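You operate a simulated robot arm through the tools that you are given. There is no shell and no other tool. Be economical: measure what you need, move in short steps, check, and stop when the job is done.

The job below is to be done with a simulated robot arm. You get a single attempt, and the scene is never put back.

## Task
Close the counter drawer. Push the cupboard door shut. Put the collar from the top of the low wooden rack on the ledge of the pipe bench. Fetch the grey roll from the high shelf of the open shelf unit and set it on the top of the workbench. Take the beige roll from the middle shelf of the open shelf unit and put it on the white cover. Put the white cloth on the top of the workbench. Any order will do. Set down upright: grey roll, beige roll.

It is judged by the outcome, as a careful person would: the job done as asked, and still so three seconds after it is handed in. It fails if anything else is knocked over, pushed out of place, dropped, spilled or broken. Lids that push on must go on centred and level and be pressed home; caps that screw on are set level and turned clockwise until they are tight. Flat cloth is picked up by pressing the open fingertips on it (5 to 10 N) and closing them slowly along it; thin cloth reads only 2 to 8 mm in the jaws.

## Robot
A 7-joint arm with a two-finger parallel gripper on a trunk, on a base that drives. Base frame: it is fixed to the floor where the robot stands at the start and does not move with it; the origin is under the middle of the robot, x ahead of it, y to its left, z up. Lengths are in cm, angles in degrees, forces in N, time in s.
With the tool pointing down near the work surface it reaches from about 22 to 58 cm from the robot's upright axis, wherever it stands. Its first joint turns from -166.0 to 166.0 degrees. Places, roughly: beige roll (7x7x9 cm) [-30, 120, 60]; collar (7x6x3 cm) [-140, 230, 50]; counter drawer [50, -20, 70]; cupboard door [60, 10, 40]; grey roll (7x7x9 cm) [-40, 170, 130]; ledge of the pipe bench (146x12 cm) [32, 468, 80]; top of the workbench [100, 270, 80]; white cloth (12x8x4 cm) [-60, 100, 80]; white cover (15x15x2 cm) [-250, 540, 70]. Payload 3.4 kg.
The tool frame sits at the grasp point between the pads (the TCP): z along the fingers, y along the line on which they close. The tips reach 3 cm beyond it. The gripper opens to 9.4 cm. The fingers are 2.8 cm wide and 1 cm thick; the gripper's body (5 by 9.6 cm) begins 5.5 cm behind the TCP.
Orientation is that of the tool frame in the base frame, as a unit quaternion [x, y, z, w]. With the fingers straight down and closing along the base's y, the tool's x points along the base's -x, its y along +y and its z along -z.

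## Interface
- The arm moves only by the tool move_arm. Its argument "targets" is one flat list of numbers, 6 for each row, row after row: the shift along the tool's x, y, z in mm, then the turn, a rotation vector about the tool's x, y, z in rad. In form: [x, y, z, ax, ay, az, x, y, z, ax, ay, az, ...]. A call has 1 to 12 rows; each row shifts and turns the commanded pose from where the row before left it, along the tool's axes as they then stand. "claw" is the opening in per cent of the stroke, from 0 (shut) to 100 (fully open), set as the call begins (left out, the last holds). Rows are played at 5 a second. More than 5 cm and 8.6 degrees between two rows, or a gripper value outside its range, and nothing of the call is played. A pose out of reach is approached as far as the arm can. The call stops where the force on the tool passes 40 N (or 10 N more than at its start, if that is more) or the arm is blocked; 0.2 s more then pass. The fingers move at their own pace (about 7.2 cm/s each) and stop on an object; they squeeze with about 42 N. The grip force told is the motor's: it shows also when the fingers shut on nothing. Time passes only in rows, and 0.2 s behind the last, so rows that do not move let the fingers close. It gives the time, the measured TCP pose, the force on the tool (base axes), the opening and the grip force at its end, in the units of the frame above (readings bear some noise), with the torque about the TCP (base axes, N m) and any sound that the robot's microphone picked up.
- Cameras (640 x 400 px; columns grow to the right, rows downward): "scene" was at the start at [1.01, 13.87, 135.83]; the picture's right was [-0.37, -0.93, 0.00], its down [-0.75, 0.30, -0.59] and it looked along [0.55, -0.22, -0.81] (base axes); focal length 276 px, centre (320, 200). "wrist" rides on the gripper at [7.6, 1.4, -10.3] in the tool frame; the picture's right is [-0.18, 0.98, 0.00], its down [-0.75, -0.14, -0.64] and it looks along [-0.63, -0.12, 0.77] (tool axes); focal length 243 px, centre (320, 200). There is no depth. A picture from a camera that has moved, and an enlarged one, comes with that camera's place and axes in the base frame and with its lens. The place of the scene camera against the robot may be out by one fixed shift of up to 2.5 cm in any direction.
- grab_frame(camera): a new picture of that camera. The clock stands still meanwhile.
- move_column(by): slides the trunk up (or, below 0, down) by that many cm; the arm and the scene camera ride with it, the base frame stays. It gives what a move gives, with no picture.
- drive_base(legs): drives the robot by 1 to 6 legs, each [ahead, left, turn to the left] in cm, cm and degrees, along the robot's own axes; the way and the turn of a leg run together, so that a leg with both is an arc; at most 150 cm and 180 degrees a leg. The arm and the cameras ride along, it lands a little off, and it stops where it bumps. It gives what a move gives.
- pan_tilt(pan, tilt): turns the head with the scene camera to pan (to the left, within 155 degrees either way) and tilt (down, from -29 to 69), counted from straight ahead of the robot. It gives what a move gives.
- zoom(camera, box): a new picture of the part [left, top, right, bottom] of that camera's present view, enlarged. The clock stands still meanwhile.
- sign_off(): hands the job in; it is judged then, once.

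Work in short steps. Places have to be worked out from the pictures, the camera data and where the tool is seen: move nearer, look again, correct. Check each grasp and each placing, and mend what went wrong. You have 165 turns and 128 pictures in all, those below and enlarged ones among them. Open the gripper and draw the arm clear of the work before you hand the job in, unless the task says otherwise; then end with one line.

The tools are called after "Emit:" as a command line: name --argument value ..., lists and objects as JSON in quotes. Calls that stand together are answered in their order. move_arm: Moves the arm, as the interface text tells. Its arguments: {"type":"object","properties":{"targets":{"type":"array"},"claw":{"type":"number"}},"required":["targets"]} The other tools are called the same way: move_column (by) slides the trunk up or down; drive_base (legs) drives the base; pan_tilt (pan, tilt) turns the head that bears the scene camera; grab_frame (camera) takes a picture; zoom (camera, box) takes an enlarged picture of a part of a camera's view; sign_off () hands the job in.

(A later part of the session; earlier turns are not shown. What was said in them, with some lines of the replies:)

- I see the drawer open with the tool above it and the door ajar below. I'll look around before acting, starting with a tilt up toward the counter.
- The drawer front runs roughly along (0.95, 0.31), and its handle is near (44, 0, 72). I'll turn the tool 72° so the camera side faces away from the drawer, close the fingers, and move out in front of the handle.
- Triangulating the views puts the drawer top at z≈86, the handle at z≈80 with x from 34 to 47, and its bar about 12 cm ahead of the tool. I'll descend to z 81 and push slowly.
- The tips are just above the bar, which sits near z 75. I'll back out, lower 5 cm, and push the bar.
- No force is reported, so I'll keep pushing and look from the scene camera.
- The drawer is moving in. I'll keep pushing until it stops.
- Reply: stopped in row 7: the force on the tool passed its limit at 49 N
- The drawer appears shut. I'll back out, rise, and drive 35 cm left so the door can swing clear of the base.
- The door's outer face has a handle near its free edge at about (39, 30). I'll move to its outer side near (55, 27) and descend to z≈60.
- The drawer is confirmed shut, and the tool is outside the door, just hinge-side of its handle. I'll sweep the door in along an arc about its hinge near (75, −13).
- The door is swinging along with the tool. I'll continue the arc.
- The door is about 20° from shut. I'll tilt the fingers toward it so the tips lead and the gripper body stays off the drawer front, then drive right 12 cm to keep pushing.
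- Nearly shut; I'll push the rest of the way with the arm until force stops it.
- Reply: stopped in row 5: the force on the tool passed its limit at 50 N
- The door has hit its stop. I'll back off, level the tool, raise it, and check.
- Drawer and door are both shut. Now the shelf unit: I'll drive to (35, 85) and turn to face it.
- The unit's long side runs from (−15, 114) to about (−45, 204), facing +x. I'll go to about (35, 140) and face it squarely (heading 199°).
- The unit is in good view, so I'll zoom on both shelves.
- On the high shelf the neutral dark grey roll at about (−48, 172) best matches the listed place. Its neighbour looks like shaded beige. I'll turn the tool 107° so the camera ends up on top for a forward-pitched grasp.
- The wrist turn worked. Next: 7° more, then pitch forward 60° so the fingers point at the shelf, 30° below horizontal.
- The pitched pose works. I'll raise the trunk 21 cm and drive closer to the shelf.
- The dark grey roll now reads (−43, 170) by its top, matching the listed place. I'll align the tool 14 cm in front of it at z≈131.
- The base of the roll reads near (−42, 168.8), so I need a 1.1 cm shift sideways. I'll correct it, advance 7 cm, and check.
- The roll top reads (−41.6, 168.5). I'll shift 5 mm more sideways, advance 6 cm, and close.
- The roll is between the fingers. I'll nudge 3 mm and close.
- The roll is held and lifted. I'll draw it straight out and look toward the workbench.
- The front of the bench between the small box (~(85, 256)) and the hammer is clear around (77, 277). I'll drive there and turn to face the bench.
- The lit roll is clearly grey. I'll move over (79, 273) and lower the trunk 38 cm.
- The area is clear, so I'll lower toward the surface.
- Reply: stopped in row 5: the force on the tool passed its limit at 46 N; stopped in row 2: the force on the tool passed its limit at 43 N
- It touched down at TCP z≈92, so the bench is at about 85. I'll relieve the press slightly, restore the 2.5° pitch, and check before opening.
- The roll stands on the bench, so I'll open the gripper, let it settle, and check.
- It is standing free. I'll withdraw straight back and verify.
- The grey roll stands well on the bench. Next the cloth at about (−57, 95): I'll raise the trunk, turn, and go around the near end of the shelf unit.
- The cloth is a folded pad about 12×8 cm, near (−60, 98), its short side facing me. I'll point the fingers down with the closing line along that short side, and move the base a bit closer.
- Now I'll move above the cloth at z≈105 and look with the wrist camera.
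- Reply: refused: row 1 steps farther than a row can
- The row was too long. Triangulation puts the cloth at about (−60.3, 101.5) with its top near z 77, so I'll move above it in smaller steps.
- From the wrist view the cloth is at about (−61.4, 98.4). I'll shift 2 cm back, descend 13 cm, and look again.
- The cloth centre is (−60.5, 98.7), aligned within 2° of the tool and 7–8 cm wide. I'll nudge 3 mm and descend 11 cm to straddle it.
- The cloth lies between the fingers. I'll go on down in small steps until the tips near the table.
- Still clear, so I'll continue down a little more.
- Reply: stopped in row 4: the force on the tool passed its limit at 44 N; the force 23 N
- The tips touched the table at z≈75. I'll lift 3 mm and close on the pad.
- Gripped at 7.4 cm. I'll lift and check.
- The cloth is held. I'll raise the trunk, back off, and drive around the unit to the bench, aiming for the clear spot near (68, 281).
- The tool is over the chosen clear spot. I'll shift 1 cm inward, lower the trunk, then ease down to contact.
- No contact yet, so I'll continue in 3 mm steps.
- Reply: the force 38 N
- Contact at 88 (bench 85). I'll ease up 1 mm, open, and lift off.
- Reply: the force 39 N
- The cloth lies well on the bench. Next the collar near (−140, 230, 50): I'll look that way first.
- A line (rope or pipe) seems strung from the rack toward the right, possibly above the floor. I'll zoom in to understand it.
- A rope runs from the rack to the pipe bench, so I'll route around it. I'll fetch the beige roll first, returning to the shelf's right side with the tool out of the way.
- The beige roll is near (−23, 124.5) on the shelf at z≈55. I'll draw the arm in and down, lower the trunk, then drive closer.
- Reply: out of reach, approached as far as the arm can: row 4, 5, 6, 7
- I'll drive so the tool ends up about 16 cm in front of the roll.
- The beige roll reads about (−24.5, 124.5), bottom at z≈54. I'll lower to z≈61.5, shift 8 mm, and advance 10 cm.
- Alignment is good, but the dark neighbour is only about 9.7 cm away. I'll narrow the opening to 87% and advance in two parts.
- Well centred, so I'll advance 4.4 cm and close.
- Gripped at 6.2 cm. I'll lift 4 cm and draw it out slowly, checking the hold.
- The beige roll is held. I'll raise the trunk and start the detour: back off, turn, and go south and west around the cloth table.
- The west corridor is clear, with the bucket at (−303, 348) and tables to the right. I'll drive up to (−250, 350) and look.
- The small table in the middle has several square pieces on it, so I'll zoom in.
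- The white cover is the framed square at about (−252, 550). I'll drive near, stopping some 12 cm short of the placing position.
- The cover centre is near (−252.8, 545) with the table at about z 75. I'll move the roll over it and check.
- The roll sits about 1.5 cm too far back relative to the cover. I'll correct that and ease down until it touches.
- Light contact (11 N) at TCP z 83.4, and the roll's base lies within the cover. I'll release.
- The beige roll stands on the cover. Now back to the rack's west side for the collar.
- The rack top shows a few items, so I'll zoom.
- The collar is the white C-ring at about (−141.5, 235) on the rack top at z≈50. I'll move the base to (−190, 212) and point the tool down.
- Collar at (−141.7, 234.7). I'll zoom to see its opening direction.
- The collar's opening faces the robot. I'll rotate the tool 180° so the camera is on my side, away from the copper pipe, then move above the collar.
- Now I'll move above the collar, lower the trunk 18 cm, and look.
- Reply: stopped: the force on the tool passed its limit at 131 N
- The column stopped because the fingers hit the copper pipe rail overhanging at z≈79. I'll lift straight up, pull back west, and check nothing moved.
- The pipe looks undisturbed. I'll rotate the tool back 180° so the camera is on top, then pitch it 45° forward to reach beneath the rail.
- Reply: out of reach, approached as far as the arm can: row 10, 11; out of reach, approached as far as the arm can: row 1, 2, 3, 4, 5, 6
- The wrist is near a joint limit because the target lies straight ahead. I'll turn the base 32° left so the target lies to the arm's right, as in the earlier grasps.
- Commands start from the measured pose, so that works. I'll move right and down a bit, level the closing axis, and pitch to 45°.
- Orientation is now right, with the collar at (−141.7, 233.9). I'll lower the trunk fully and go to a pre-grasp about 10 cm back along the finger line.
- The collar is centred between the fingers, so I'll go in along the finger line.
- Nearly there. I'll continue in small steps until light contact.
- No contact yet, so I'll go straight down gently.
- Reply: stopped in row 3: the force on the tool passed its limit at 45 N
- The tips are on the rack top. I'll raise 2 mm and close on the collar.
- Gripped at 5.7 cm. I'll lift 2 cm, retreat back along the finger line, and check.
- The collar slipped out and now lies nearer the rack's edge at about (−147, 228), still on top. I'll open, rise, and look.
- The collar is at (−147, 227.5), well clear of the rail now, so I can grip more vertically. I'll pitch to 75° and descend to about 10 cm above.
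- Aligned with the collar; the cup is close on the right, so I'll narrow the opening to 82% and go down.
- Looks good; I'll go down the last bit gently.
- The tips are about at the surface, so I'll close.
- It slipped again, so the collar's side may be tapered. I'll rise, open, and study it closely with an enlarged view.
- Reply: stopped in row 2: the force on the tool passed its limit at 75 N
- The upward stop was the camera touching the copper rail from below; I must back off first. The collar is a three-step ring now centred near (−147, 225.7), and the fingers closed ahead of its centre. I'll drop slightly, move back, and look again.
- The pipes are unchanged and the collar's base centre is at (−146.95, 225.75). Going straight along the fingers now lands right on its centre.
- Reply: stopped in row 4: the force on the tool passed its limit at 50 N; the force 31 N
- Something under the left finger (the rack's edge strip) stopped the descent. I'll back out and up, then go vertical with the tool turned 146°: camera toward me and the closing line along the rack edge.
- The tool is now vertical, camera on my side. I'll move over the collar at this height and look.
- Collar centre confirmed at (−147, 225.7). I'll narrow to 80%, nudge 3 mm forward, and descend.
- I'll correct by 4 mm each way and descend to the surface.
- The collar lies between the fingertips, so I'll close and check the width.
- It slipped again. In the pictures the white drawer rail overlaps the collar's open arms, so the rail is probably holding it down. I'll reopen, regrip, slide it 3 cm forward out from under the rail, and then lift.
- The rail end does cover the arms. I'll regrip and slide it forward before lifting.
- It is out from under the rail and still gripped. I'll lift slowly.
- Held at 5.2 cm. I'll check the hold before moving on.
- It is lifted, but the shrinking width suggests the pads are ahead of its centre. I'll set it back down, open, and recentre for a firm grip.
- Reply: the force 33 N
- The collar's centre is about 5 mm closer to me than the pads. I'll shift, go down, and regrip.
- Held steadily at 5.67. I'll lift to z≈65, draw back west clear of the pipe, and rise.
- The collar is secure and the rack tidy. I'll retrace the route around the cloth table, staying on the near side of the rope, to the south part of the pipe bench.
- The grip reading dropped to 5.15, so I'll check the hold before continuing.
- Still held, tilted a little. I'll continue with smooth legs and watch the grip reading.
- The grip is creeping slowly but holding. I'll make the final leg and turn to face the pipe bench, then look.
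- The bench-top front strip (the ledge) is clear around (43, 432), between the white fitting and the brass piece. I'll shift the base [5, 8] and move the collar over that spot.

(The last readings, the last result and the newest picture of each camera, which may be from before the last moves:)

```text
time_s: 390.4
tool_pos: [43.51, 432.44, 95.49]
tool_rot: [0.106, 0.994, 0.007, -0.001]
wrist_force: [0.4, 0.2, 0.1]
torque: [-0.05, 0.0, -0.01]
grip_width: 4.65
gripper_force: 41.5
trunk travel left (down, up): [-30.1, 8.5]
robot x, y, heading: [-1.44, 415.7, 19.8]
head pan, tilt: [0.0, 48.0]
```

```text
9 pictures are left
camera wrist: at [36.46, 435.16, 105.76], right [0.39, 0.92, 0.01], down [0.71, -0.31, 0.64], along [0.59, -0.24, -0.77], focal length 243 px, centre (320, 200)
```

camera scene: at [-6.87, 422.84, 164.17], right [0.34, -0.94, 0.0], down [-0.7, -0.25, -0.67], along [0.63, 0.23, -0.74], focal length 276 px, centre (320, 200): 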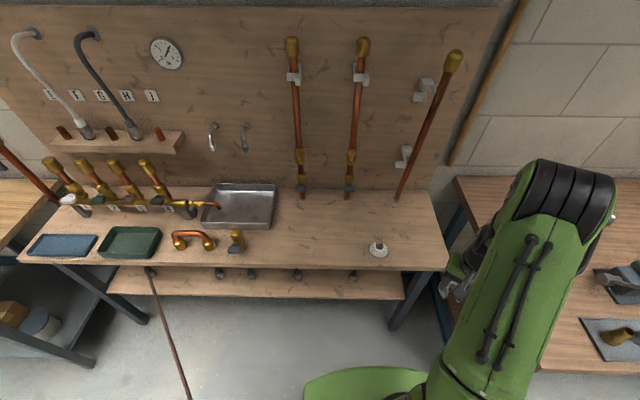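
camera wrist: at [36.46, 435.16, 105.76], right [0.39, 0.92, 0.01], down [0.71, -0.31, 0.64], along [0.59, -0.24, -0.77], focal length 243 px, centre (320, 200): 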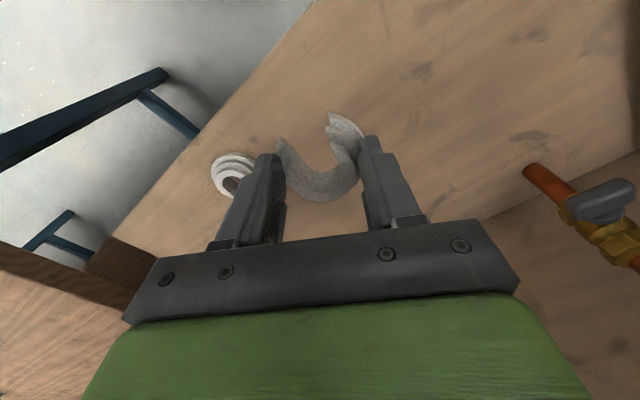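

Spot is clear with about 5 cm to the white fitting. I'll lower toward the ledge.

Emit:
move_arm --targets '[0, 0, 40, 0, 0, 0, 0, 0, 35, 0, 0, 0, 0, 0, 15, 0, 0, 0, 0, 0, 8, 0, 0, 0]'

Emit:
move_arm --targets '[0, 0, 3, 0, 0, 0, 0, 0, 3, 0, 0, 0, 0, 0, 3, 0, 0, 0]'

```text
time_s: 391.4
tool_pos: [43.78, 432.52, 85.5]
tool_rot: [0.106, 0.994, 0.008, -0.001]
wrist_force: [0.7, 0.9, -0.5]
torque: [0.01, -0.03, -0.02]
grip_width: 4.67
gripper_force: 42.0
trunk travel left (down, up): [-30.1, 8.5]
robot x, y, heading: [-1.57, 415.66, 19.9]
head pan, tilt: [0.0, 48.0]
```

```text
time_s: 392.2
tool_pos: [43.5, 432.42, 84.55]
tool_rot: [0.106, 0.994, 0.008, -0.001]
wrist_force: [0.1, -0.8, 0.8]
torque: [0.01, 0.01, 0.0]
grip_width: 4.64
gripper_force: 42.5
trunk travel left (down, up): [-30.1, 8.5]
robot x, y, heading: [-1.42, 415.38, 19.7]
head pan, tilt: [0.0, 48.0]
```

Emit:
move_arm --targets '[0, 0, 2, 0, 0, 0, 0, 0, 2, 0, 0, 0, 0, 0, 2, 0, 0, 0, 0, 0, 2, 0, 0, 0]'

Emit:
zoom --camera "scene" --box '[250, 190, 430, 310]'

```text
time_s: 393.2
tool_pos: [43.83, 432.35, 84.4]
tool_rot: [0.107, 0.994, 0.01, 0.005]
wrist_force: [-5.7, -1.4, 21.1]
torque: [-0.56, -0.24, -0.15]
grip_width: 4.63
gripper_force: 42.4
trunk travel left (down, up): [-30.1, 8.5]
robot x, y, heading: [-1.57, 415.54, 20.0]
head pan, tilt: [0.0, 48.0]
stopped in row 4: the force on the tool passed its limit at 43 N (the readings are from after the stop); the commanded pose is now the measured one
```

```text
3.33 times, centred on (340, 250) of scene
camera zoom: at [-4.95, 431.79, 164.16], right [0.34, -0.94, 0.0], down [-0.7, -0.25, -0.67], along [0.63, 0.23, -0.74], focal length 920 px, centre (253, 33)
```

zoom: 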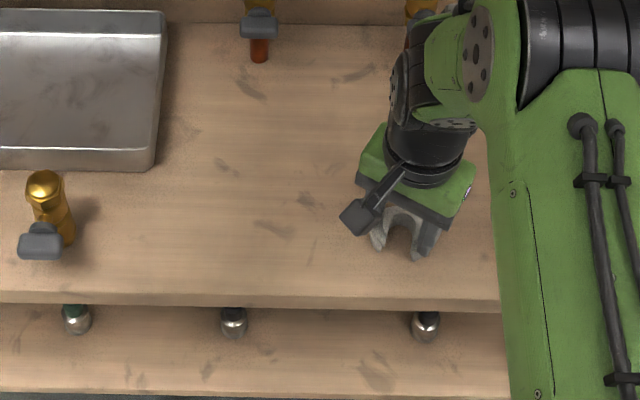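

Contact on the ledge. I'll open gently and lift away.

Emit:
move_arm --targets '[0, 0, -1, 0, 0, 0, 0, 0, 0, 0, 0, 0, 0, 0, 0, 0, 0, 0, 0, 0, 0, 0, 0, 0]' --claw 90

Emit:
move_arm --targets '[0, 0, -30, 0, 0, 0, 0, 0, -40, 0, 0, 0, 0, 0, -45, 0, 0, 0, 45, 0, 0, 0, 0, 0, 45, 0, 0, 0, 0, 0]'

Emit:
zoom --camera "scene" --box '[250, 190, 430, 310]'

```text
time_s: 394.2
tool_pos: [43.9, 432.52, 84.28]
tool_rot: [0.105, 0.994, 0.008, 0.003]
wrist_force: [-0.3, 0.1, 0.9]
torque: [-0.02, -0.01, -0.02]
grip_width: 8.47
gripper_force: 0.1
trunk travel left (down, up): [-30.1, 8.5]
robot x, y, heading: [-1.59, 415.25, 19.9]
head pan, tilt: [0.0, 48.0]
```

```text
time_s: 395.4
tool_pos: [34.6, 434.19, 95.6]
tool_rot: [0.107, 0.994, 0.01, 0.004]
wrist_force: [0.3, 0.0, 0.8]
torque: [-0.01, -0.01, 0.03]
grip_width: 8.45
gripper_force: 0.0
trunk travel left (down, up): [-30.1, 8.5]
robot x, y, heading: [-1.57, 415.2, 19.7]
head pan, tilt: [0.0, 48.0]
```

```text
3.33 times, centred on (340, 250) of scene
camera zoom: at [-4.83, 431.88, 164.16], right [0.34, -0.94, 0.0], down [-0.7, -0.25, -0.67], along [0.63, 0.23, -0.74], focal length 920 px, centre (253, 33)
```

zoom: 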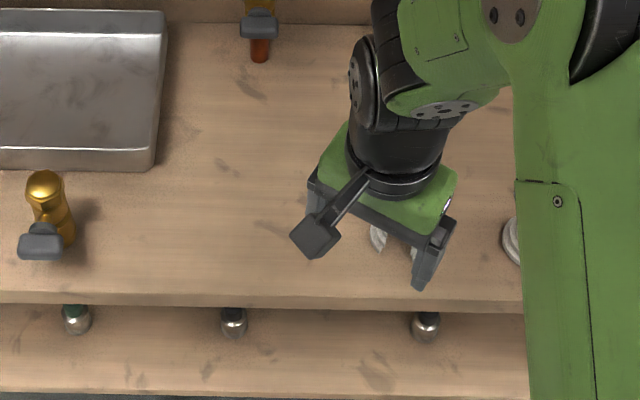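

The collar sits on the ledge. I'll draw the arm up and aside for a clear look.

Emit:
move_arm --targets '[0, 0, -45, 0, 0, 0, 0, 0, -45, 0, 0, 0, 0, -45, 0, 0, 0, 0, 0, -45, 0, 0, 0, 0, 0, -45, 0, 0, 0, 0, 0, -45, 0, 0, 0, 0]'

Emit:
zoom --camera "scene" --box '[250, 190, 430, 310]'

```text
time_s: 396.8
tool_pos: [31.32, 416.11, 104.32]
tool_rot: [0.104, 0.994, 0.01, 0.002]
wrist_force: [-0.6, -1.1, -0.5]
torque: [0.02, -0.04, 0.0]
grip_width: 8.49
gripper_force: 0.1
trunk travel left (down, up): [-30.1, 8.5]
robot x, y, heading: [-1.37, 415.57, 19.9]
head pan, tilt: [0.0, 48.0]
```

```text
3.33 times, centred on (340, 250) of scene
camera zoom: at [-4.76, 431.67, 164.18], right [0.34, -0.94, 0.0], down [-0.7, -0.25, -0.67], along [0.63, 0.23, -0.74], focal length 920 px, centre (253, 33)
```

zoom: 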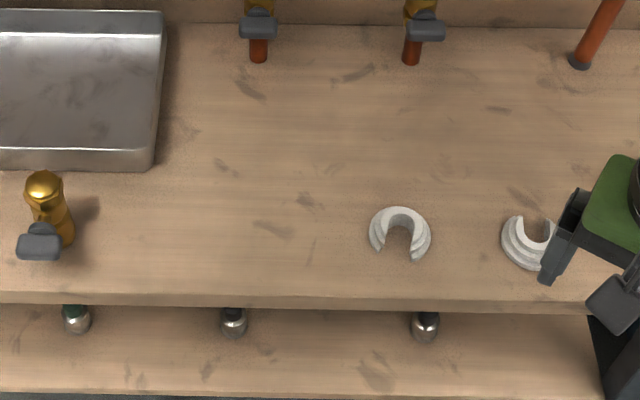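

The collar lies flat on the ledge, the gripper is open, and the arm is clear of the bench. All six parts are done, so I'll hand it in.

Emit:
sign_off

```text
The job is handed in.
```

All six parts are done: the counter drawer and cupboard door are shut, the grey roll and white cloth are on the workbench, the beige roll is upright on the white cover, and the collar is on the pipe-bench ledge. While fetching the collar, the gripper and then its camera bumped the copper pipe on the rack, but the pipe looked unmoved in later pictures.
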